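You operate a simulated robot arm through the tools that you are given. There is no shell and no other tool. Be economical: measure what you need, move in short steps, check, and stop when the job is done.

Carry out the task below with a simulated robot arm. There is one attempt and no reset: what you move stays moved.

JOB
Switch the scale off, wipe the flour off its plate and switch it on again.
Fine: use the small cloth and put it back. What is to be rubbed or washed off counts as gone when no trace of it is left.

It is judged by the outcome, as a careful person would: the job done as asked, and still so three seconds after it is handed in. It fails if anything else is knocked over, pushed out of place, dropped, spilled or broken. Flat cloth is picked up by pressing the open fingertips on it (5 to 10 N) and closing them slowly along it; thin cloth reads only 2 to 8 mm in the jaws.

ROBOT AND FRAMES
A 7-joint arm with a two-finger parallel gripper, fixed in place. Base frame: the origin is at the foot of the arm, x ahead of it, y to its left, z up; the work surface is at about z = 0. Units: m, rad, N and s.
With the tool pointing down near the work surface it reaches from about 0.22 to 0.58 m from the base axis. Its first joint turns from -1.152 to 1.152 rad. Payload 2.5 kg.
Tool frame: the origin (TCP) lies between the finger pads and is the grasp point; the fingertips stand 0.023 m ahead of it; z points along the fingers, y is the line along which they close. The gripper opens to 0.094 m. The fingers are 0.038 m wide and 0.01 m thick; the gripper's body (0.054 by 0.096 m) begins 0.039 m behind the TCP.
Orientation is that of the tool frame in the base frame, as a unit quaternion [w, x, y, z]. With the fingers straight down and closing along the base's y, the tool's x points along the base's -x, its y along +y and its z along -z.

CONTROLS
- The arm moves only by the tool nudge_tool. Its argument "motion" is a list of rows, each an object of numbers (a shift or turn left out is 0, a gripper value left out holds the last): "dx", "dy", "dz": the shift along the base's x, y, z in units of 300 mm (1.0 is 300 mm); "ax", "ay", "az": the turn, a rotation vector about the base's x, y, z in units of 90 degrees (1.0 is 90 degrees); "claw": the finger opening in m, from 0 to 0.094. In form: [{"dx": .., "dy": .., "dz": .., "ax": .., "ay": .., "az": .., "claw": ..}, ...]. A call has 1 to 10 rows; each row is the pose to reach, as a shift and turn from the pose commanded when the call began. A call with a number of a shift or a turn outside -1 to 1 is refused whole. Rows are played at 5 a second. More than 0.05 m and 0.15 rad between two rows, or a gripper value outside its range, and nothing of the call is played. Where a pose cannot be reached the arm comes as near as it can. A force on the tool above 40 N (or 10 N above the force at the start of the call, whichever is more), or a blocked arm, ends the call early, and 0.2 s more pass. The fingers move at their own pace (about 0.108 m/s each) and stop on an object; they squeeze with about 25 N. The grip force told is the motor's: it shows also when the fingers shut on nothing. Time passes only in rows, and 0.2 s behind the last, so rows that repeat a pose let the fingers close. It gives the time, the measured TCP pose, the force on the tool (base axes), the opening and the grip force at its end, in the units of the frame above (readings bear some noise), with the torque about the TCP (base axes, N m) and any sound that the robot's microphone picked up.
- Cameras (640 x 400 px; columns grow to the right, rows downward): "scene" is fixed at [0.1077, -0.3988, 0.5529]; the picture's right is [0.91, -0.42, 0.00], its down [-0.20, -0.44, -0.87] and it looks along [0.36, 0.79, -0.49] (base axes); focal length 307 px, centre (320, 200). "wrist" rides on the gripper at [0.086, 0.016, -0.074] in the tool frame; the picture's right is [-0.18, 0.98, 0.00], its down [-0.58, -0.11, -0.81] and it looks along [-0.79, -0.15, 0.59] (tool axes); focal length 243 px, centre (320, 200).
- grab_frame(camera): a new picture of that camera. It takes no simulated time.
- measure_at(camera, pixels): for up to 12 pixels [column, row] of the newest picture of that camera ("zoom" is the newest enlarged one), the place [x, y, z] in the base frame of the surface seen there, good to about 0.002 m. It takes no simulated time.
- zoom(camera, box): a new picture of the part [left, top, right, bottom] of that camera's present view, enlarged. It takes no simulated time.
- sign_off(): hands the job in; it is judged then, once.

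Keep the steps short. Do not move on a guess: measure, check each grasp and each placing, and mend mistakes. In all there are 80 turns and 34 pictures (those below and enlarged ones count). Leave the gripper open and the arm clear of the work at the hand-in unless told otherwise, and finish with a single line.

The tools are called after "Request:" by a JSON object that holds its "fn" and its "kwargs". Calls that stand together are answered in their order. nudge_tool: Moves the arm, as the interface text tells. Its arguments: {"type":"object","properties":{"motion":{"type":"array","items":{"type":"object","properties":{"dx":{"type":"number"},"dy":{"type":"number"},"dz":{"type":"number"},"ax":{"type":"number"},"ay":{"type":"number"},"az":{"type":"number"},"claw":{"type":"number"}}}}},"required":["motion"]} The other tools are called the same way: grab_frame (camera) takes a picture; measure_at (camera, pixels) gives the place of the surface under pixels of a picture; zoom (camera, box) takes an enlarged picture of a part of a camera's view; sign_off () hands the job in.

At the start:

```text
time: 0.0
eef_pos: [0.4012, 0.0103, 0.3915]
ee_rot: [-0.001, 0.0, 1.0, 0.0]
ft_force: [0.0, -0.7, -0.6]
torque: [0.03, -0.01, 0.01]
width: 0.094
finger_force: 0.0
```

scene: 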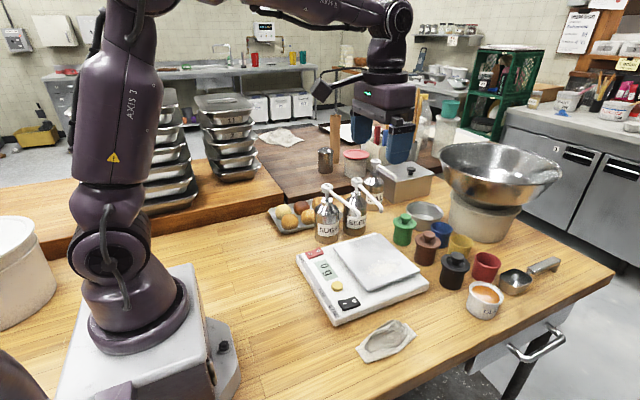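
wrist: 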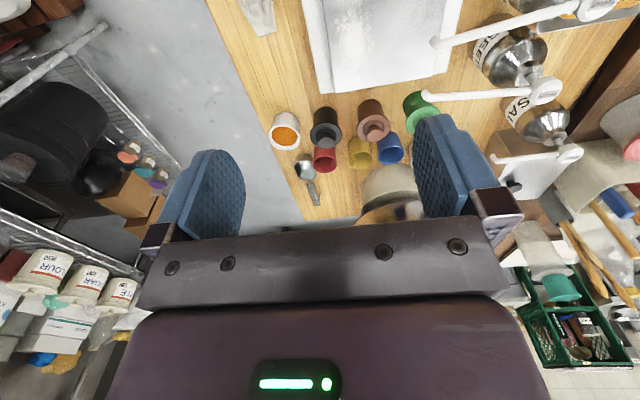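

The scale is at about (360,275) in the scene view and the cloth at about (386,341). I'll zoom in on both.

Request:
{"fn": "zoom", "kwargs": {"camera": "scene", "box": [280, 220, 440, 320]}}

Request:
{"fn": "measure_at", "kwargs": {"camera": "scene", "pixels": [[386, 341], [360, 353], [412, 325], [400, 322], [385, 360], [375, 335], [337, 286], [353, 303], [342, 305], [370, 262], [350, 320], [430, 285]]}}

Request:
{"fn": "zoom", "kwargs": {"camera": "scene", "box": [340, 300, 436, 370]}}

```text
4.00 times, centred on (360, 270) of scene
```

zoom: 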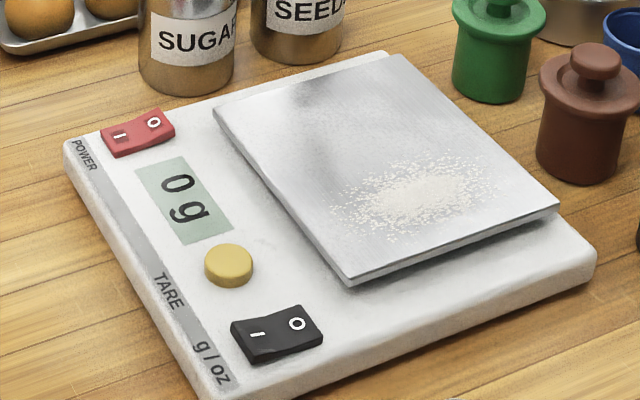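

```text
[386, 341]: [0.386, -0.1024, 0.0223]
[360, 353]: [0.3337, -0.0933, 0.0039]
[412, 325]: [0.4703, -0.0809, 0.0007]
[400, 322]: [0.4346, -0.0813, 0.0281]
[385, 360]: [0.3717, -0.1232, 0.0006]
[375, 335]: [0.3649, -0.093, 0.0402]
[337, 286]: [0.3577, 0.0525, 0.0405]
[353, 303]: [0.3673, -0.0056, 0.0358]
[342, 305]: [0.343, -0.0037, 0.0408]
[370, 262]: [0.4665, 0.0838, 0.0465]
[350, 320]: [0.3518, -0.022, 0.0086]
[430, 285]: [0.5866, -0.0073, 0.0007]
```

```text
5.71 times, centred on (388, 335) of scene
```

zoom: 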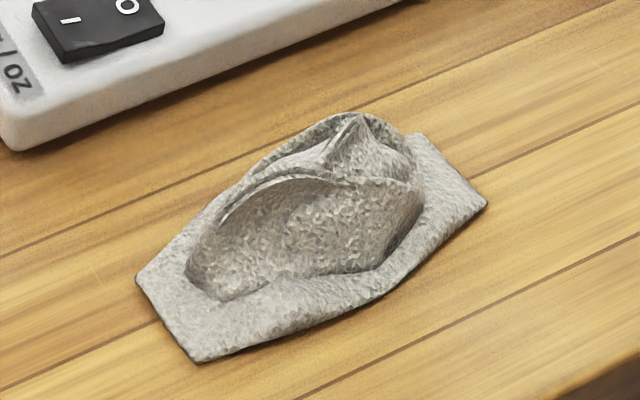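

Power is the red rocker beside the "POWER" label, with I on its left and O on its right. The cloth has a raised hump. I'll measure both more finely.

Request:
{"fn": "measure_at", "kwargs": {"camera": "zoom", "pixels": [[352, 118], [340, 180], [260, 190], [210, 225], [415, 190], [140, 280], [195, 360], [485, 205], [420, 137], [300, 240], [380, 285], [370, 150]]}}

Request:
{"fn": "measure_at", "kwargs": {"camera": "scene", "pixels": [[310, 254], [318, 250], [314, 252], [307, 252], [321, 249], [335, 248], [381, 234], [368, 289], [419, 271], [387, 269], [316, 258], [404, 292]]}}

Request:
{"fn": "zoom", "kwargs": {"camera": "scene", "box": [296, 240, 336, 265]}}

```text
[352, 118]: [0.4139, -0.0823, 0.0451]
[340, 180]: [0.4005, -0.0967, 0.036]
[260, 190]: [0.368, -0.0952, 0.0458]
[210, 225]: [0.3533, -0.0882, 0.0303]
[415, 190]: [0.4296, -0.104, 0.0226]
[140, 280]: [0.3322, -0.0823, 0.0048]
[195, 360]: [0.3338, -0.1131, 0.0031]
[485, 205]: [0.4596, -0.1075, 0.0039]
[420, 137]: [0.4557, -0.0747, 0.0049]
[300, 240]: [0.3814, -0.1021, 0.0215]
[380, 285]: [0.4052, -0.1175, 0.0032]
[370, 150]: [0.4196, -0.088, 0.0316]
```

```text
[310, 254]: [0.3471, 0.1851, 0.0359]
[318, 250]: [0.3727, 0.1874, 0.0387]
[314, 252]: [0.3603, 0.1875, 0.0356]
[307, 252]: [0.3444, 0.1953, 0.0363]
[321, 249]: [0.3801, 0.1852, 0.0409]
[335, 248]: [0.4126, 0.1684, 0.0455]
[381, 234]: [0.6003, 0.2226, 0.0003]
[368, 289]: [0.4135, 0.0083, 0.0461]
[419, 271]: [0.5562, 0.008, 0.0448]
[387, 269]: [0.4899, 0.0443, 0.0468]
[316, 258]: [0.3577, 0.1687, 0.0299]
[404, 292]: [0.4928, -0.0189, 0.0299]
```

```text
16.00 times, centred on (316, 252) of scene
```

zoom: 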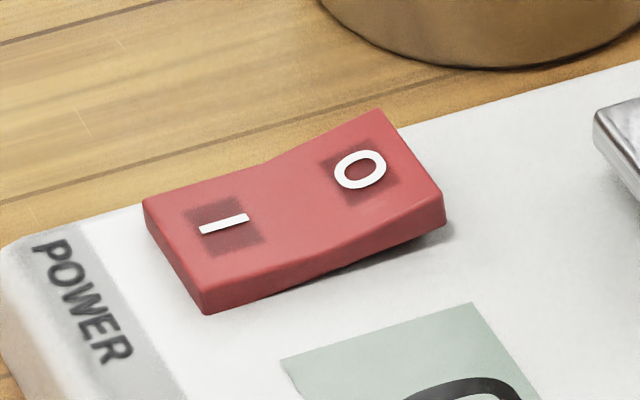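

The I side is pressed down (scale on) and the O side stands raised at about x 0.375, y 0.186, z 0.040. Before I go near it, I'll measure the neighbouring bottles.

Request:
{"fn": "measure_at", "kwargs": {"camera": "scene", "pixels": [[327, 238], [327, 215], [326, 187], [335, 192], [346, 201], [355, 215], [357, 184], [378, 207], [315, 225], [340, 228]]}}

Request:
{"fn": "measure_at", "kwargs": {"camera": "zoom", "pixels": [[150, 205], [205, 300], [380, 115], [440, 190], [360, 170], [420, 190], [340, 195], [270, 170], [225, 222], [395, 180]]}}

```text
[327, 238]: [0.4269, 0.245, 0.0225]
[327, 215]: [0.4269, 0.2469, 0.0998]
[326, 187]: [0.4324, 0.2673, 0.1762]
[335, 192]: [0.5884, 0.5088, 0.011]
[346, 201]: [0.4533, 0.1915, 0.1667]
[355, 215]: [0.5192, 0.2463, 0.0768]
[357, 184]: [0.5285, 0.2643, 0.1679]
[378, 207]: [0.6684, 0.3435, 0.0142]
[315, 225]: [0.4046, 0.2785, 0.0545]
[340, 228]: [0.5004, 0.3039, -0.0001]
```

```text
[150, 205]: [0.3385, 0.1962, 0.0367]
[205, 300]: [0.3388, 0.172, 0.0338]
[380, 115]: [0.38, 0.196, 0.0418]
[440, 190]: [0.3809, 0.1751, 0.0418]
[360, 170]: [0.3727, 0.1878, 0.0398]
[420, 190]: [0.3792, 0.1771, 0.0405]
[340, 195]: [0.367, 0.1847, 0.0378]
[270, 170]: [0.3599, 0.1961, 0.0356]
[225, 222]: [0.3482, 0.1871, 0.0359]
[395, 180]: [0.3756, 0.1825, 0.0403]
```

The rocker spans x 0.338–0.381 and y 0.173–0.197. The SUGAR bottle's nozzle is at about (0.453, 0.19, 0.167). I'll close the fingers, stay high while moving over the O end at x 0.387, y 0.185, and then come down, which clears the nozzle.

Request:
{"fn": "nudge_tool", "kwargs": {"motion": [{"dx": -0.02, "dy": 0.146, "claw": 0}, {"dx": -0.047, "dy": 0.292}, {"dx": -0.047, "dy": 0.438}, {"dx": -0.047, "dy": 0.582}, {"dx": -0.047, "dy": 0.582, "dz": -0.16}, {"dx": -0.047, "dy": 0.582, "dz": -0.32}, {"dx": -0.047, "dy": 0.582, "dz": -0.48}, {"dx": -0.047, "dy": 0.582, "dz": -0.64}, {"dx": -0.047, "dy": 0.582, "dz": -0.8}, {"dx": -0.047, "dy": 0.582, "dz": -0.9}]}}

Request:
{"fn": "grab_frame", "kwargs": {"camera": "scene"}}

```text
time: 2.2
eef_pos: [0.3864, 0.1856, 0.1222]
ee_rot: [0.001, -0.001, 1.0, 0.0]
ft_force: [0.3, 0.0, -0.7]
torque: [0.01, -0.02, 0.02]
width: 0.0
finger_force: 24.8
```

```text
28 pictures are left
```

scene: 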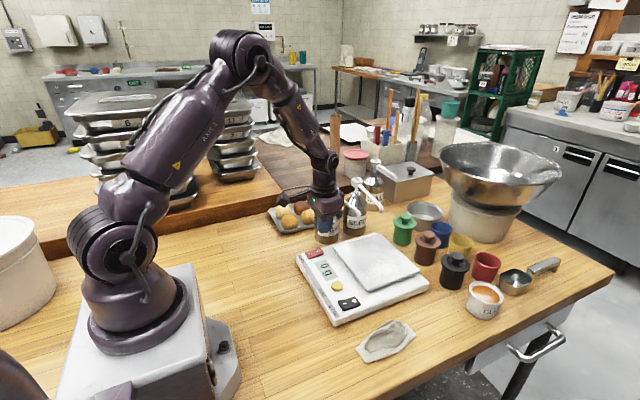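

The tool is at (0.386, 0.186, 0.122). I'll zoom to check its clearance from the bottle.

Request:
{"fn": "zoom", "kwargs": {"camera": "scene", "box": [280, 165, 400, 265]}}

```text
4.00 times, centred on (340, 215) of scene
```

zoom: 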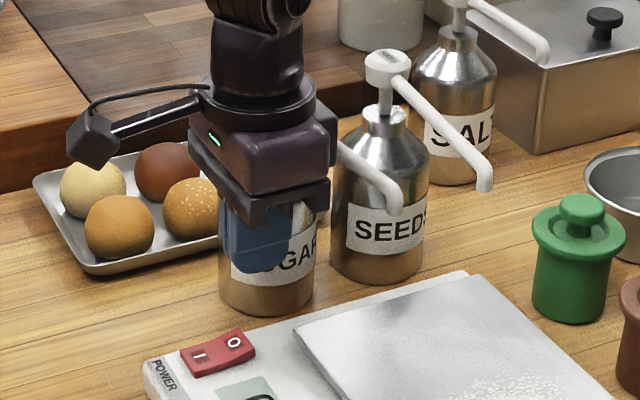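

The bottle stands untouched behind the gripper. I'll lower to just above the rocker and then press in small steps.

Request:
{"fn": "nudge_tool", "kwargs": {"motion": [{"dz": -0.06}, {"dz": -0.12}, {"dz": -0.17}, {"dz": -0.185}, {"dz": -0.195}, {"dz": -0.2}]}}

```text
time: 3.6
eef_pos: [0.3875, 0.1839, 0.0603]
ee_rot: [-0.001, 0.0, 1.0, 0.0]
ft_force: [-0.6, -0.2, 0.4]
torque: [-0.01, -0.01, 0.02]
width: 0.0
finger_force: 25.0
```

The tip is at about z 0.037 with hardly any force. I'll go a bit lower.

Request:
{"fn": "nudge_tool", "kwargs": {"motion": [{"dz": -0.004}, {"dz": -0.008}, {"dz": -0.012}]}}

Request:
{"fn": "zoom", "kwargs": {"camera": "scene", "box": [290, 200, 370, 280]}}

```text
time: 4.4
eef_pos: [0.3879, 0.1856, 0.0612]
ee_rot: [0.001, 0.0, 1.0, -0.001]
ft_force: [-0.6, 0.1, 3.0]
torque: [-0.02, 0.08, 0.01]
width: 0.0
finger_force: 25.2
stopped in row 3: the force on the tool passed its limit at 43 N (the readings are from after the stop); the commanded pose is now the measured one
```

```text
5.00 times, centred on (330, 240) of scene
```

zoom: 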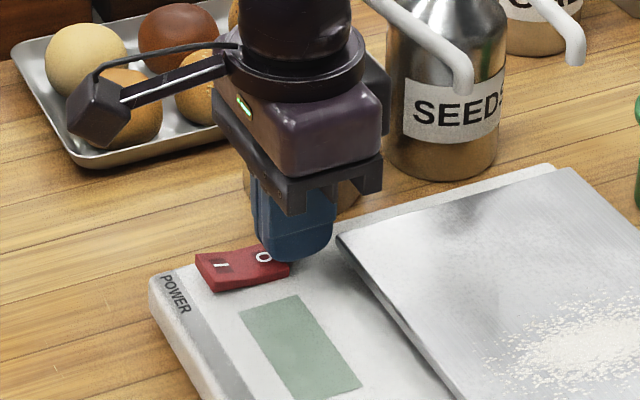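

The display is blank, so the scale is off. I'll lift straight up and travel over to the cloth.

Request:
{"fn": "nudge_tool", "kwargs": {"motion": [{"dz": 0.1}, {"dz": 0.25}, {"dz": 0.4}, {"dz": 0.5}, {"dz": 0.5, "dy": -0.16}, {"dz": 0.5, "dy": -0.32}, {"dz": 0.5, "dy": -0.48}, {"dz": 0.5, "dy": -0.64}, {"dz": 0.5, "dy": -0.8}, {"dz": 0.5, "dy": -0.94, "claw": 0.07}]}}

Request:
{"fn": "grab_frame", "kwargs": {"camera": "wrist"}}

Request:
{"fn": "zoom", "kwargs": {"camera": "scene", "box": [280, 220, 440, 380]}}

```text
time: 6.6
eef_pos: [0.3893, -0.0958, 0.2098]
ee_rot: [0.002, -0.001, 1.0, 0.0]
ft_force: [-0.7, 0.2, 0.0]
torque: [0.02, 0.01, -0.01]
width: 0.0701
finger_force: 0.1
```

```text
25 pictures are left
```

wrist: 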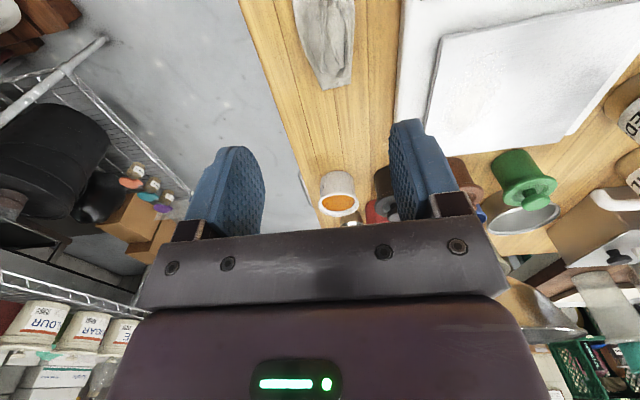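

```text
2.50 times, centred on (360, 300) of scene
```

zoom: 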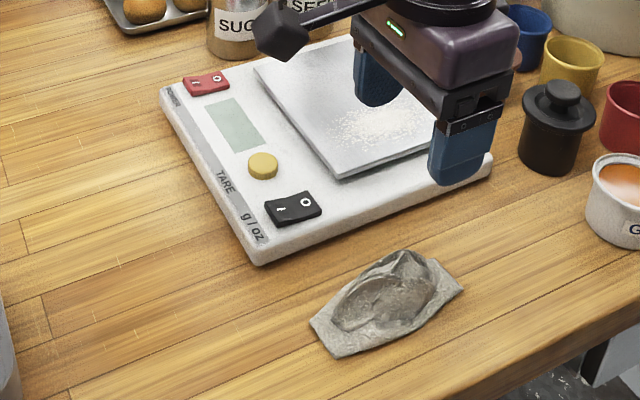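

The scale is still off. The cloth hump is centred at about (0.395, −0.096). I'll straddle it along y, lower until the tips are about 8 mm above the table, and close.

Request:
{"fn": "nudge_tool", "kwargs": {"motion": [{"dx": 0.015, "dz": -0.15}, {"dx": 0.015, "dz": -0.3}, {"dx": 0.015, "dz": -0.42}, {"dx": 0.015, "dz": -0.52}, {"dx": 0.015, "dz": -0.57}, {"dx": 0.015, "dz": -0.6}]}}

Request:
{"fn": "zoom", "kwargs": {"camera": "scene", "box": [310, 280, 470, 380]}}

```text
time: 8.0
eef_pos: [0.3923, -0.0965, 0.03]
ee_rot: [0.001, 0.0, 1.0, 0.0]
ft_force: [0.0, 0.2, 0.2]
torque: [-0.02, -0.02, 0.01]
width: 0.0702
finger_force: 0.0
```

```text
4.00 times, centred on (390, 330) of scene
```

zoom: 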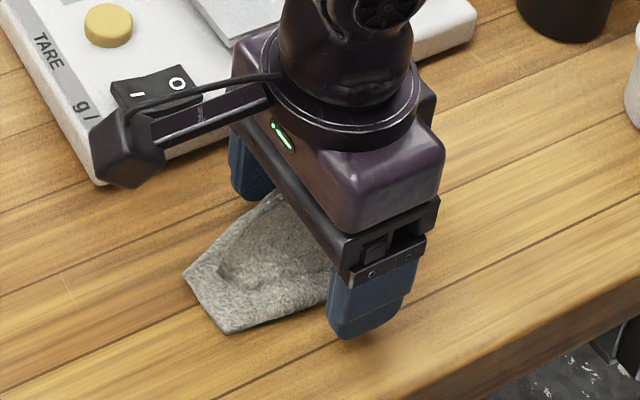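

The cloth sits between the fingers. I'll close slowly.

Request:
{"fn": "nudge_tool", "kwargs": {"motion": [{"claw": 0.055}, {"claw": 0.04}, {"claw": 0.03}, {"claw": 0.02}, {"claw": 0.01}, {"claw": 0.0}, {"claw": 0.0}]}}

Request:
{"fn": "nudge_tool", "kwargs": {"motion": [{"dz": 0.1}, {"dz": 0.2}, {"dz": 0.3}, {"dz": 0.4}]}}

Request:
{"fn": "zoom", "kwargs": {"camera": "scene", "box": [310, 200, 510, 360]}}

```text
time: 9.6
eef_pos: [0.3923, -0.0975, 0.0296]
ee_rot: [0.001, 0.0, 1.0, -0.001]
ft_force: [0.8, 1.0, -0.8]
torque: [0.04, 0.01, 0.0]
width: 0.0527
finger_force: 25.3
```

```text
time: 10.6
eef_pos: [0.3923, -0.0982, 0.1519]
ee_rot: [0.001, 0.0, 1.0, 0.001]
ft_force: [0.3, -0.1, -0.4]
torque: [-0.02, 0.02, 0.03]
width: 0.0527
finger_force: 25.1
```

```text
2.50 times, centred on (410, 280) of scene
```

zoom: 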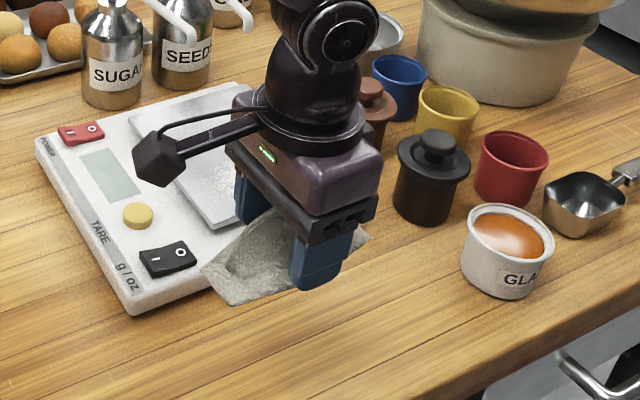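

The cloth came up whole, 53 mm wide in the jaws, with its underside about 30 mm below the TCP. Next I'll measure the extent of the flour and the plate corners.

Request:
{"fn": "measure_at", "kwargs": {"camera": "scene", "pixels": [[362, 272], [402, 265], [380, 259], [379, 280], [398, 272], [334, 250], [378, 235], [417, 271], [368, 289], [366, 278], [395, 260], [410, 268]]}}

```text
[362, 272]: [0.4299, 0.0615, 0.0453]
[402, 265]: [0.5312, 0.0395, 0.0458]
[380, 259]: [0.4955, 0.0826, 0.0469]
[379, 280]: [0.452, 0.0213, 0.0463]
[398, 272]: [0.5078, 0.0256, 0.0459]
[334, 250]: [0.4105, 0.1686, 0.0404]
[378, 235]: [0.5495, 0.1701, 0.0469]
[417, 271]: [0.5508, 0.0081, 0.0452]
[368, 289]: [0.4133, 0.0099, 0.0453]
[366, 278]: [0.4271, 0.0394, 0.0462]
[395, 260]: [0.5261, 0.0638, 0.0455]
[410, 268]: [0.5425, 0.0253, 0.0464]
```

The flour covers about x 0.425–0.54, y 0.018–0.085. I'll check the jars beside the plate before wiping.

Request:
{"fn": "measure_at", "kwargs": {"camera": "scene", "pixels": [[394, 238], [403, 215], [396, 224], [415, 255], [416, 240], [427, 235], [442, 270], [441, 283], [454, 255]]}}

Request:
{"fn": "nudge_tool", "kwargs": {"motion": [{"dx": 0.1, "dy": 0.1}, {"dx": 0.2, "dy": 0.22}, {"dx": 0.27, "dy": 0.34}, {"dx": 0.27, "dy": 0.43}, {"dx": 0.27, "dy": 0.48, "dz": -0.1}, {"dx": 0.27, "dy": 0.48, "dz": -0.2}, {"dx": 0.27, "dy": 0.48, "dz": -0.23}]}}

```text
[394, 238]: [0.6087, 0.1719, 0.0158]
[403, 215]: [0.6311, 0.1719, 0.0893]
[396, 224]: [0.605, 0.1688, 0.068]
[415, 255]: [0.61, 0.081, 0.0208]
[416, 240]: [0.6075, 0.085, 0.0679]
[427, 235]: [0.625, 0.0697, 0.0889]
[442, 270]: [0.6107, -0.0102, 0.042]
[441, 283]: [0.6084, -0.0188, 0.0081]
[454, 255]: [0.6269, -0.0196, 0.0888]
```

```text
time: 12.2
eef_pos: [0.473, 0.0498, 0.081]
ee_rot: [0.002, 0.0, 1.0, 0.0]
ft_force: [0.9, -0.4, -0.3]
torque: [-0.03, -0.02, 0.01]
width: 0.0522
finger_force: 24.4
```

The jars start at x 0.60, so a TCP x of up to 0.51 is safe. Now I'll lower gently until it touches.

Request:
{"fn": "nudge_tool", "kwargs": {"motion": [{"dz": -0.008}, {"dz": -0.014}, {"dz": -0.019}]}}

```text
time: 13.0
eef_pos: [0.474, 0.0476, 0.0769]
ee_rot: [0.002, 0.0, 1.0, 0.0]
ft_force: [-5.6, -1.8, 13.8]
torque: [0.3, 0.26, 0.16]
width: 0.0524
finger_force: 25.5
```

It's in contact at about 14 N. I'll ease off slightly and wipe in passes across the flour.

Request:
{"fn": "nudge_tool", "kwargs": {"motion": [{"dz": 0.002, "dy": 0.07}, {"dz": 0.002, "dy": 0.14}, {"dz": 0.002, "dy": 0.06}, {"dz": 0.002, "dy": -0.03}, {"dz": 0.002, "dy": -0.1}, {"dz": 0.002, "dy": -0.1, "dx": -0.08}, {"dz": 0.002, "dy": -0.02, "dx": -0.08}, {"dz": 0.002, "dy": 0.06, "dx": -0.08}, {"dz": 0.002, "dy": 0.14, "dx": -0.08}, {"dz": 0.002, "dy": 0.14, "dx": 0.0}]}}

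Request:
{"fn": "zoom", "kwargs": {"camera": "scene", "box": [290, 200, 450, 320]}}

```text
time: 15.1
eef_pos: [0.4513, 0.0817, 0.0769]
ee_rot: [-0.004, 0.002, 1.0, -0.005]
ft_force: [-0.2, -3.7, 3.9]
torque: [0.47, -0.06, 0.01]
width: 0.0521
finger_force: 24.4
stopped in row 10: the force on the tool passed its limit at 57 N (the readings are from after the stop); the commanded pose is now the measured one
```

```text
3.33 times, centred on (370, 260) of scene
```

zoom: 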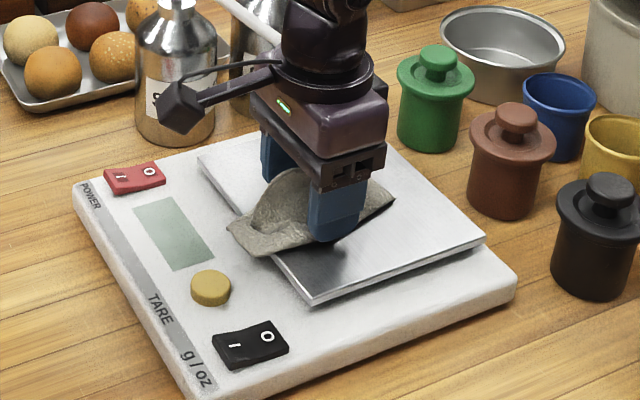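

The force spiked, possibly because the cloth's edge caught on the plate's rim. The plate, scale and bottles look unmoved. I'll lift and inspect.

Request:
{"fn": "nudge_tool", "kwargs": {"motion": [{"dz": 0.05}, {"dz": 0.13}, {"dz": 0.25}, {"dz": 0.25, "dy": -0.15, "dx": -0.05}, {"dz": 0.25, "dy": -0.3, "dx": -0.1}, {"dz": 0.25, "dy": -0.45, "dx": -0.19}, {"dz": 0.25, "dy": -0.597, "dx": -0.19}]}}

Request:
{"fn": "zoom", "kwargs": {"camera": "scene", "box": [300, 180, 460, 320]}}

Request:
{"fn": "zoom", "kwargs": {"camera": "scene", "box": [330, 230, 426, 296]}}

```text
refused: row 6 steps farther than a row can; nothing moved
```

```text
2.86 times, centred on (380, 250) of scene
```

zoom: 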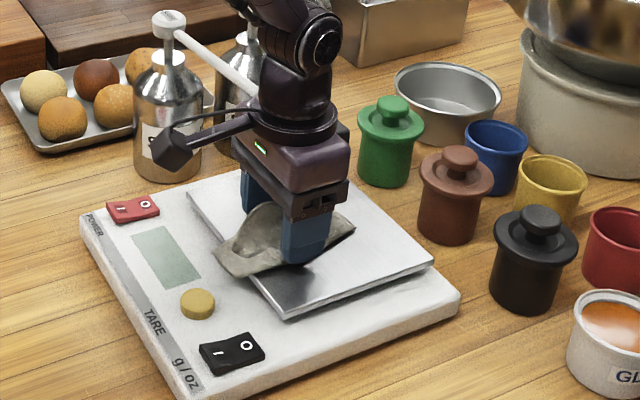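

```text
6.06 times, centred on (378, 263) of scene
```

zoom: 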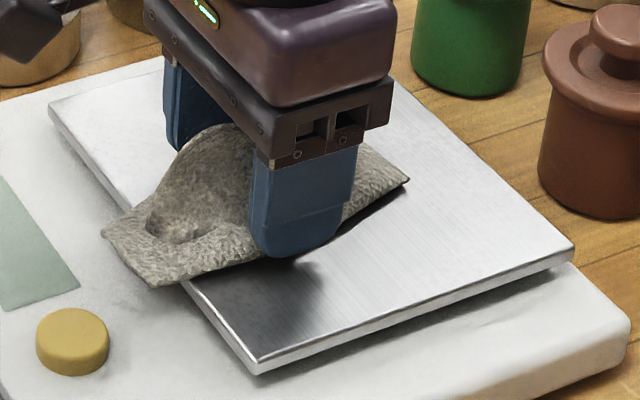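

Looking again, the SUGAR nozzle reaches farther than I thought, to about pixel (357,215), so the gripper body probably brushed it. The bottle still looks in place. I'll back off along −y first, then lift away.

Request:
{"fn": "nudge_tool", "kwargs": {"motion": [{"dy": -0.05, "dz": 0.003}, {"dy": -0.12, "dz": 0.01}, {"dy": -0.2, "dz": 0.1}, {"dz": 0.2, "dy": -0.3, "dx": -0.05}, {"dz": 0.25, "dy": -0.4, "dx": -0.1}, {"dz": 0.25, "dy": -0.5, "dx": -0.19}, {"dz": 0.25, "dy": -0.597, "dx": -0.19}]}}

Request:
{"fn": "grab_frame", "kwargs": {"camera": "scene"}}

Request:
{"fn": "zoom", "kwargs": {"camera": "scene", "box": [296, 170, 424, 300]}}

Request:
{"fn": "zoom", "kwargs": {"camera": "scene", "box": [330, 230, 426, 296]}}

```text
time: 16.6
eef_pos: [0.3965, -0.0991, 0.1517]
ee_rot: [-0.003, 0.0, 1.0, -0.005]
ft_force: [-1.6, -0.3, -1.3]
torque: [-0.02, 0.0, 0.04]
width: 0.0516
finger_force: 24.9
```

```text
18 pictures are left
```

scene: 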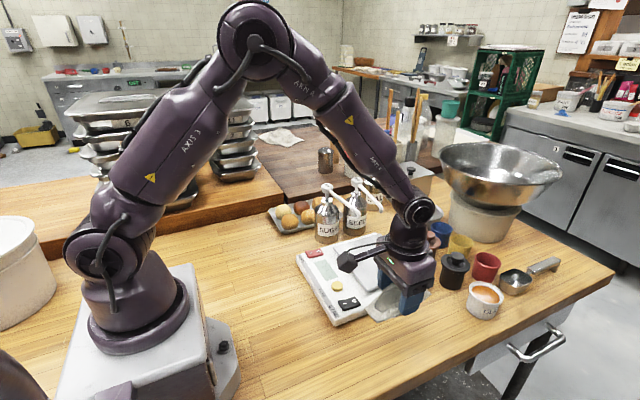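

```text
3.08 times, centred on (360, 235) of scene
```

zoom: 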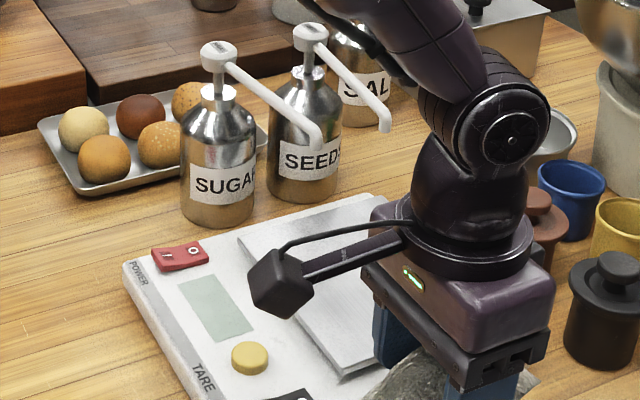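

```text
6.06 times, centred on (378, 263) of scene
```

zoom: 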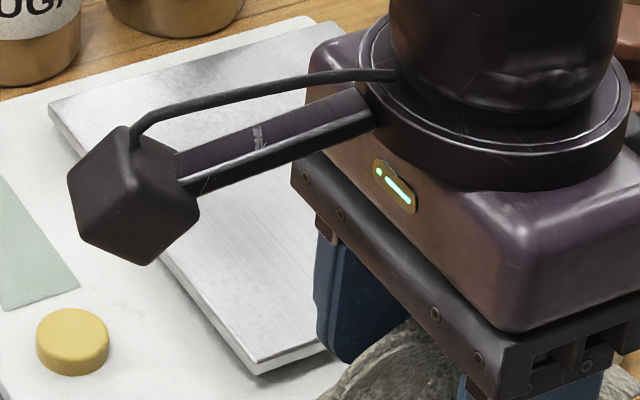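

The bottles and scale sit where they were. The SUGAR nozzle tip is at (359,218). The arm hides the plate from here, so I'll measure the nozzle and move back to look with the wrist camera.

Request:
{"fn": "measure_at", "kwargs": {"camera": "scene", "pixels": [[358, 216], [354, 211], [380, 210], [377, 206], [334, 192], [327, 186]]}}

Request:
{"fn": "nudge_tool", "kwargs": {"motion": [{"dx": -0.06, "dy": 0.09, "dz": 0.05}, {"dx": -0.12, "dy": 0.18, "dz": 0.1}, {"dx": -0.18, "dy": 0.27, "dz": 0.15}, {"dx": -0.24, "dy": 0.36, "dz": 0.2}, {"dx": -0.3, "dy": 0.45, "dz": 0.24}, {"dx": -0.32, "dy": 0.5, "dz": 0.24}]}}

Request:
{"fn": "grab_frame", "kwargs": {"camera": "wrist"}}

```text
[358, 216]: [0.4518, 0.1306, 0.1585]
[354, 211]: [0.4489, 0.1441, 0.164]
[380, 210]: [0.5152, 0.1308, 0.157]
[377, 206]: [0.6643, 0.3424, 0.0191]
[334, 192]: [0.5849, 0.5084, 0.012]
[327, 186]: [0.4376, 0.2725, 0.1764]
```

```text
time: 18.1
eef_pos: [0.297, 0.0537, 0.2216]
ee_rot: [-0.004, 0.001, 1.0, -0.006]
ft_force: [-0.7, 0.5, -1.1]
torque: [0.0, 0.02, 0.02]
width: 0.0515
finger_force: 25.4
```

```text
15 pictures are left
```

wrist: 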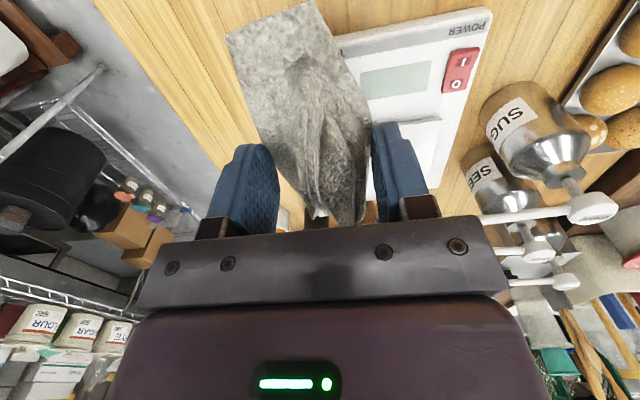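

The cloth hides the plate in the wrist view. I'll try the scene camera from this pose.

Request:
{"fn": "zoom", "kwargs": {"camera": "scene", "box": [330, 225, 430, 300]}}

```text
5.33 times, centred on (380, 262) of scene
```

zoom: 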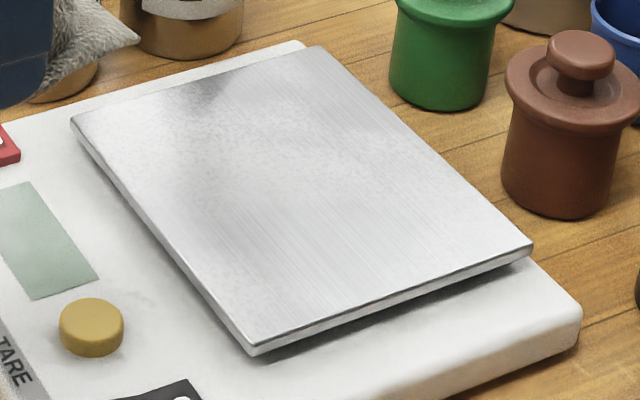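

It looks nearly clean. I'll zoom in on the flour area for faint traces.

Request:
{"fn": "zoom", "kwargs": {"camera": "scene", "box": [345, 240, 405, 278]}}

```text
10.53 times, centred on (375, 259) of scene
```

zoom: 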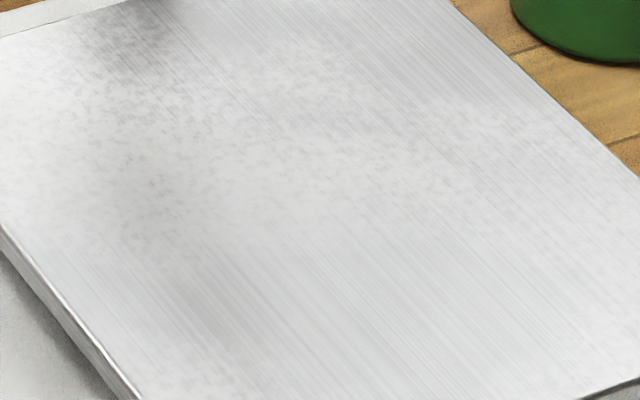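

There's a faint mottled band left, roughly from (0,90) to (600,170) in this zoom. I'll measure where it lies.

Request:
{"fn": "measure_at", "kwargs": {"camera": "zoom", "pixels": [[20, 90], [40, 190], [150, 80], [250, 60], [330, 50], [350, 130], [200, 230], [300, 220], [450, 100], [520, 130], [430, 190], [560, 170]]}}

```text
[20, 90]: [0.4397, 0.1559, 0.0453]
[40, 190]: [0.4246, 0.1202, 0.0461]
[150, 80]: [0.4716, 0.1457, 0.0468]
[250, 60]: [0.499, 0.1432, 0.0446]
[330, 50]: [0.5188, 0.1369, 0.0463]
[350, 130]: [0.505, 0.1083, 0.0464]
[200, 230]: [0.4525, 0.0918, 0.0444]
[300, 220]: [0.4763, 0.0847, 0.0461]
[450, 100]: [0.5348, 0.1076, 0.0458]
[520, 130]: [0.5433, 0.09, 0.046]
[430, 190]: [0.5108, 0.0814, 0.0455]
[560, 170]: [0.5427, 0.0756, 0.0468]
```

Most of that band (y 0.11–0.156) is outside where the flour was or the cloth went, so it's probably reflection. To be sure, I'll wipe again with the cloth turned lengthwise along y. That reaches y of about 0.12 with the gripper body clear of the nozzles at y 0.13.

Request:
{"fn": "nudge_tool", "kwargs": {"motion": [{"az": 0.095, "dx": 0.05}, {"az": 0.19, "dx": 0.1}, {"az": 0.285, "dx": 0.15, "dy": -0.01}, {"az": 0.38, "dx": 0.2, "dy": -0.02}, {"az": 0.475, "dx": 0.25, "dy": -0.03}, {"az": 0.57, "dx": 0.3, "dy": -0.04}, {"az": 0.665, "dx": 0.35, "dy": -0.05}, {"az": 0.76, "dx": 0.4, "dy": -0.05}, {"az": 0.855, "dx": 0.46, "dy": -0.05}, {"az": 0.95, "dx": 0.52, "dy": -0.05}]}}

Request:
{"fn": "nudge_tool", "kwargs": {"motion": [{"dz": -0.15}, {"dz": -0.3}, {"dz": -0.42}, {"dz": -0.455}, {"dz": -0.468}]}}

Request:
{"fn": "zoom", "kwargs": {"camera": "scene", "box": [300, 170, 460, 310]}}

```text
time: 20.2
eef_pos: [0.4551, 0.0404, 0.2224]
ee_rot: [0.0, -0.679, 0.734, -0.007]
ft_force: [-0.2, -0.3, -1.0]
torque: [-0.01, -0.01, 0.0]
width: 0.0517
finger_force: 25.0
```

```text
time: 21.4
eef_pos: [0.457, 0.0379, 0.0832]
ee_rot: [0.0, -0.678, 0.735, -0.007]
ft_force: [-0.7, -0.1, -0.5]
torque: [-0.01, -0.01, 0.02]
width: 0.0515
finger_force: 25.1
```

```text
2.86 times, centred on (380, 240) of scene
```

zoom: 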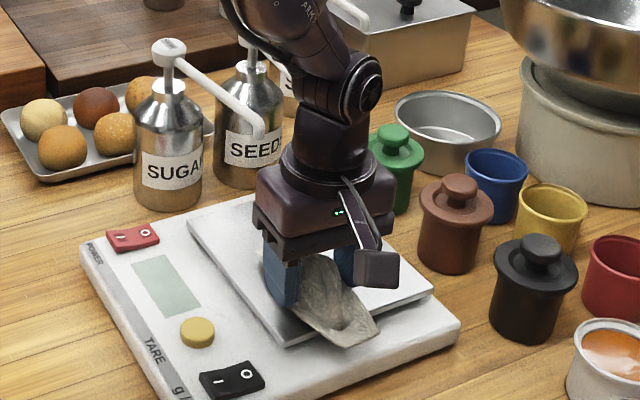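

Clear of the nozzles. I'll lower to contact and sweep along x at two y positions, up to TCP y of about 0.06.

Request:
{"fn": "nudge_tool", "kwargs": {"motion": [{"dz": -0.012, "dy": 0.04}, {"dz": -0.018, "dy": 0.06}, {"dz": -0.022, "dy": 0.06}]}}

```text
time: 22.2
eef_pos: [0.4556, 0.0552, 0.0771]
ee_rot: [0.001, -0.678, 0.735, -0.007]
ft_force: [0.2, -1.4, 8.5]
torque: [0.05, 0.25, 0.03]
width: 0.0516
finger_force: 24.8
```

Contact is 8.5 N. Now I'll sweep along x.

Request:
{"fn": "nudge_tool", "kwargs": {"motion": [{"dx": -0.04}, {"dx": 0.03}, {"dx": 0.1}, {"dx": 0.17}, {"dx": 0.23}, {"dx": 0.23, "dy": -0.05}, {"dx": 0.16, "dy": -0.05}, {"dx": 0.09, "dy": -0.05}, {"dx": 0.02, "dy": -0.05}, {"dx": -0.04, "dy": -0.05}]}}

Request:
{"fn": "nudge_tool", "kwargs": {"motion": [{"dx": 0.07, "dy": 0.02}, {"dx": 0.14, "dy": 0.05}, {"dx": 0.21, "dy": 0.05}, {"dx": 0.26, "dy": 0.05}, {"dx": 0.2, "dy": 0.02}, {"dx": 0.13, "dy": -0.03}, {"dx": 0.06, "dy": -0.05}, {"dx": 0.0, "dy": -0.05}]}}

```text
time: 24.4
eef_pos: [0.4403, 0.0379, 0.0773]
ee_rot: [-0.002, -0.677, 0.736, -0.006]
ft_force: [0.7, 0.8, 1.3]
torque: [0.02, 0.04, 0.03]
width: 0.051
finger_force: 25.4
```

```text
time: 26.2
eef_pos: [0.4432, 0.0259, 0.0765]
ee_rot: [0.001, -0.678, 0.735, -0.008]
ft_force: [6.2, 0.2, 12.0]
torque: [0.09, 0.19, -0.01]
width: 0.0514
finger_force: 25.8
```

Even contact throughout. I'll lift, rotate back and carry the cloth above its old spot.

Request:
{"fn": "nudge_tool", "kwargs": {"motion": [{"dz": 0.05}, {"dz": 0.15}, {"dz": 0.28}]}}

Request:
{"fn": "nudge_tool", "kwargs": {"motion": [{"az": -0.095, "dx": -0.016, "dy": -0.041}, {"az": -0.19, "dx": -0.032, "dy": -0.082}, {"az": -0.285, "dx": -0.048, "dy": -0.123}, {"az": -0.38, "dx": -0.064, "dy": -0.164}, {"az": -0.475, "dx": -0.08, "dy": -0.205}, {"az": -0.57, "dx": -0.096, "dy": -0.246}, {"az": -0.665, "dx": -0.112, "dy": -0.287}, {"az": -0.76, "dx": -0.128, "dy": -0.328}, {"az": -0.855, "dx": -0.144, "dy": -0.369}, {"az": -0.945, "dx": -0.16, "dy": -0.41}]}}

```text
time: 27.1
eef_pos: [0.4411, 0.027, 0.1616]
ee_rot: [0.0, -0.677, 0.736, -0.007]
ft_force: [-0.1, 0.4, -1.2]
torque: [0.01, 0.03, 0.01]
width: 0.051
finger_force: 25.0
```

```text
time: 29.2
eef_pos: [0.391, -0.0986, 0.1615]
ee_rot: [-0.004, -0.001, 1.0, -0.006]
ft_force: [-0.7, 0.6, -0.7]
torque: [0.0, -0.03, 0.01]
width: 0.051
finger_force: 25.0
```

Before putting the cloth down, I'll move back to the viewing pose to check the plate.

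Request:
{"fn": "nudge_tool", "kwargs": {"motion": [{"dx": -0.06, "dy": 0.09, "dz": 0.05}, {"dx": -0.12, "dy": 0.18, "dz": 0.1}, {"dx": -0.18, "dy": 0.27, "dz": 0.15}, {"dx": -0.24, "dy": 0.36, "dz": 0.2}, {"dx": -0.3, "dy": 0.45, "dz": 0.22}, {"dx": -0.32, "dy": 0.51, "dz": 0.22}]}}

Request:
{"fn": "zoom", "kwargs": {"camera": "scene", "box": [330, 225, 430, 300]}}

Request:
{"fn": "zoom", "kwargs": {"camera": "scene", "box": [345, 240, 405, 278]}}

```text
time: 30.6
eef_pos: [0.2987, 0.056, 0.2241]
ee_rot: [-0.004, -0.002, 1.0, -0.006]
ft_force: [0.6, 0.5, 1.1]
torque: [-0.02, 0.04, 0.03]
width: 0.0509
finger_force: 24.3
```

```text
5.33 times, centred on (380, 262) of scene
```

zoom: 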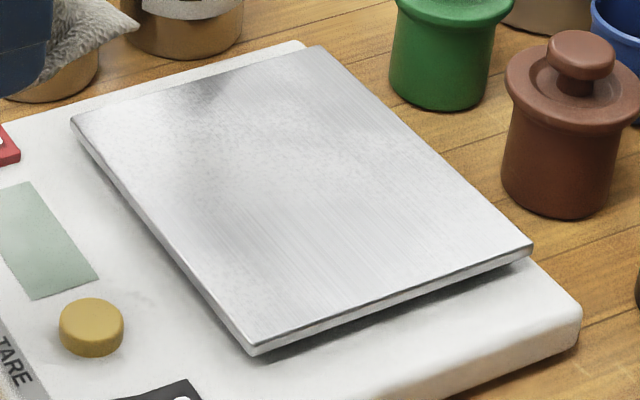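

```text
10.53 times, centred on (375, 259) of scene
```

zoom: 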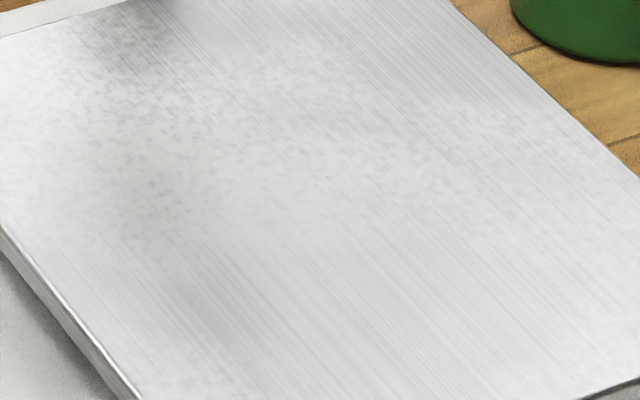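

The picture is identical to the one before the second wipe, so the mottling is the metal's own texture and the flour is gone. Now I'll carry the cloth back to its spot.

Request:
{"fn": "nudge_tool", "kwargs": {"motion": [{"dx": 0.06, "dy": -0.09}, {"dx": 0.12, "dy": -0.18}, {"dx": 0.18, "dy": -0.27}, {"dx": 0.24, "dy": -0.36}, {"dx": 0.3, "dy": -0.45, "dz": -0.05}, {"dx": 0.312, "dy": -0.512, "dz": -0.15}, {"dx": 0.312, "dy": -0.512, "dz": -0.3}, {"dx": 0.312, "dy": -0.512, "dz": -0.45}, {"dx": 0.312, "dy": -0.512, "dz": -0.57}, {"dx": 0.312, "dy": -0.512, "dz": -0.625}]}}

```text
time: 32.9
eef_pos: [0.3911, -0.096, 0.0375]
ee_rot: [-0.004, -0.003, 1.0, -0.005]
ft_force: [0.3, -0.8, -0.6]
torque: [0.05, 0.02, 0.02]
width: 0.0512
finger_force: 25.3
```

It's about 8 mm above its resting height. I'll lower it gently to z 0.030 and then open to a straddling width.

Request:
{"fn": "nudge_tool", "kwargs": {"motion": [{"dz": -0.01, "dx": 0.004, "dy": -0.005}, {"dz": -0.018, "dx": 0.004, "dy": -0.005}, {"dz": -0.025, "dx": 0.004, "dy": -0.005}]}}

```text
time: 33.6
eef_pos: [0.393, -0.0979, 0.0312]
ee_rot: [-0.004, -0.003, 1.0, -0.005]
ft_force: [-2.9, 0.7, 9.3]
torque: [0.27, 0.06, 0.09]
width: 0.0507
finger_force: 24.9
```

The cloth is resting on the table at 9 N. I'll open slowly and lift clear.

Request:
{"fn": "nudge_tool", "kwargs": {"motion": [{"claw": 0.055}, {"claw": 0.065}, {"claw": 0.075}, {"claw": 0.075}, {"dz": 0.06}, {"dz": 0.15}, {"dz": 0.3}, {"dz": 0.45}, {"dz": 0.6}]}}

Request:
{"fn": "zoom", "kwargs": {"camera": "scene", "box": [300, 220, 460, 380]}}

```text
time: 35.6
eef_pos: [0.3899, -0.1018, 0.2097]
ee_rot: [-0.004, -0.002, 1.0, -0.006]
ft_force: [-0.3, 0.7, -0.2]
torque: [0.0, 0.0, 0.01]
width: 0.075
finger_force: 0.1
```

```text
2.50 times, centred on (380, 300) of scene
```

zoom: 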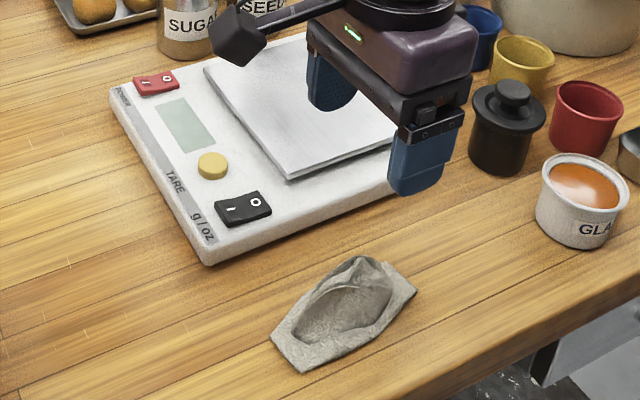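

The cloth lies back in its place, within a few mm. Next, with fingers closed, I'll move over the rocker's I end at x 0.332, y 0.185.

Request:
{"fn": "nudge_tool", "kwargs": {"motion": [{"dx": -0.04, "dy": 0.13, "claw": 0}, {"dx": -0.08, "dy": 0.27}, {"dx": -0.12, "dy": 0.41}, {"dx": -0.16, "dy": 0.55}, {"dx": -0.193, "dy": 0.69}, {"dx": -0.193, "dy": 0.83}, {"dx": -0.193, "dy": 0.955}, {"dx": -0.193, "dy": 0.955, "dz": -0.15}, {"dx": -0.193, "dy": 0.955, "dz": -0.3}, {"dx": -0.193, "dy": 0.955, "dz": -0.42}]}}

Request:
{"fn": "zoom", "kwargs": {"camera": "scene", "box": [280, 200, 360, 280]}}

```text
time: 37.9
eef_pos: [0.3354, 0.1865, 0.0813]
ee_rot: [-0.003, -0.003, 1.0, -0.005]
ft_force: [-0.6, -0.6, 0.6]
torque: [0.0, -0.03, 0.0]
width: 0.0001
finger_force: 24.6
```

```text
5.00 times, centred on (320, 240) of scene
```

zoom: 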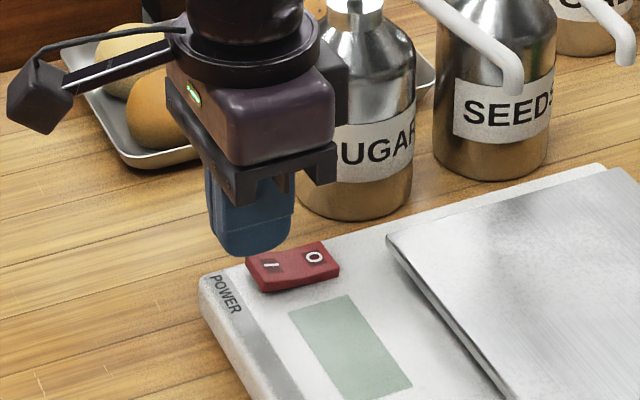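

Aligned over the I end. Pressing down in small steps.

Request:
{"fn": "nudge_tool", "kwargs": {"motion": [{"dx": -0.008, "dz": -0.03}, {"dx": -0.008, "dz": -0.05}, {"dx": -0.008, "dz": -0.06}, {"dx": -0.008, "dz": -0.066}, {"dx": -0.008, "dz": -0.07}, {"dx": -0.008, "dz": -0.074}, {"dx": -0.008, "dz": -0.078}]}}

```text
time: 39.5
eef_pos: [0.3344, 0.1872, 0.0624]
ee_rot: [-0.004, -0.003, 1.0, -0.005]
ft_force: [0.1, -0.8, 0.4]
torque: [-0.05, -0.02, -0.03]
width: 0.0001
finger_force: 24.6
```

No force yet, so I'll go further.

Request:
{"fn": "nudge_tool", "kwargs": {"motion": [{"dz": -0.004}, {"dz": -0.008}, {"dz": -0.012}, {"dz": -0.015}]}}

Request:
{"fn": "zoom", "kwargs": {"camera": "scene", "box": [280, 200, 360, 280]}}

```text
time: 40.2
eef_pos: [0.3334, 0.1874, 0.0602]
ee_rot: [-0.004, -0.002, 1.0, -0.005]
ft_force: [-1.0, -0.6, 4.5]
torque: [-0.02, -0.06, -0.01]
width: 0.0
finger_force: 25.0
stopped in row 3: the force on the tool passed its limit at 47 N (the readings are from after the stop); the commanded pose is now the measured one
```

```text
5.00 times, centred on (320, 240) of scene
```

zoom: 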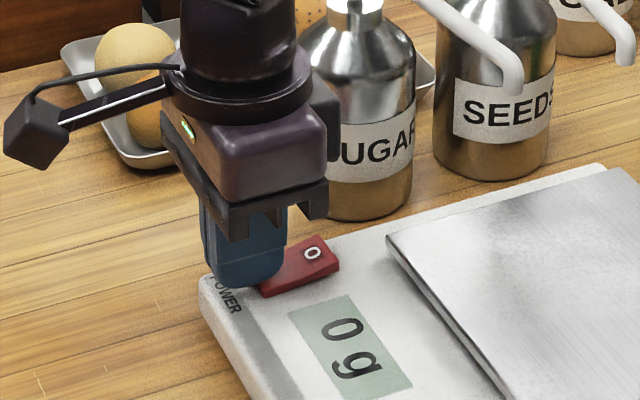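

The display reads "0 g" again. I'll lift straight up, open the gripper and move clear for a last look.

Request:
{"fn": "nudge_tool", "kwargs": {"motion": [{"dz": 0.06}, {"dz": 0.2}, {"dz": 0.35}, {"dz": 0.5}, {"dz": 0.65}, {"dz": 0.78}, {"dz": 0.78, "dx": -0.1, "claw": 0.08}, {"dz": 0.78, "dx": -0.1}]}}

Request:
{"fn": "grab_frame", "kwargs": {"camera": "scene"}}

Request:
{"fn": "zoom", "kwargs": {"camera": "scene", "box": [280, 180, 460, 380]}}

```text
time: 42.0
eef_pos: [0.3032, 0.1878, 0.2932]
ee_rot: [-0.005, -0.003, 1.0, -0.004]
ft_force: [-0.4, -0.1, -0.3]
torque: [0.0, 0.02, -0.02]
width: 0.08
finger_force: 0.1
```

```text
6 pictures are left
```

scene: 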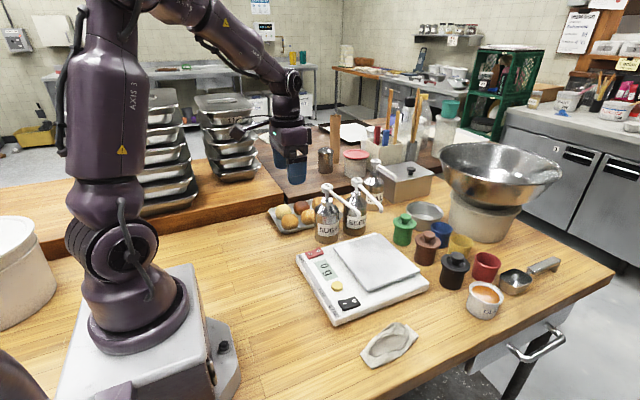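

```text
2.00 times, centred on (370, 280) of scene
```

zoom: 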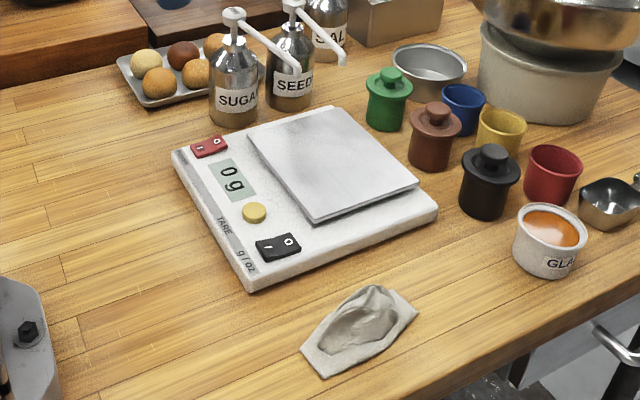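

Everything is in place. I'll check how closely the cloth matches its original spot.

Request:
{"fn": "measure_at", "kwargs": {"camera": "zoom", "pixels": [[304, 350], [323, 375], [415, 313], [398, 290]]}}

```text
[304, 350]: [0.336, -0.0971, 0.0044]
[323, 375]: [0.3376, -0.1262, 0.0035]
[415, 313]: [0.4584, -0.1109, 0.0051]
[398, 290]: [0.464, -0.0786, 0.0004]
```

The cloth is within about 1 cm of its original place, the plate is clean and the scale is on.

Request:
{"fn": "sign_off", "kwargs": {}}

```text
The job is handed in.
```

The scale was switched off, its plate wiped clean and the scale switched on again (it reads 0 g); the cloth is back within about 1.5 cm of its spot, and the gripper seems to have brushed the SUGAR nozzle once, but the bottle did not move.
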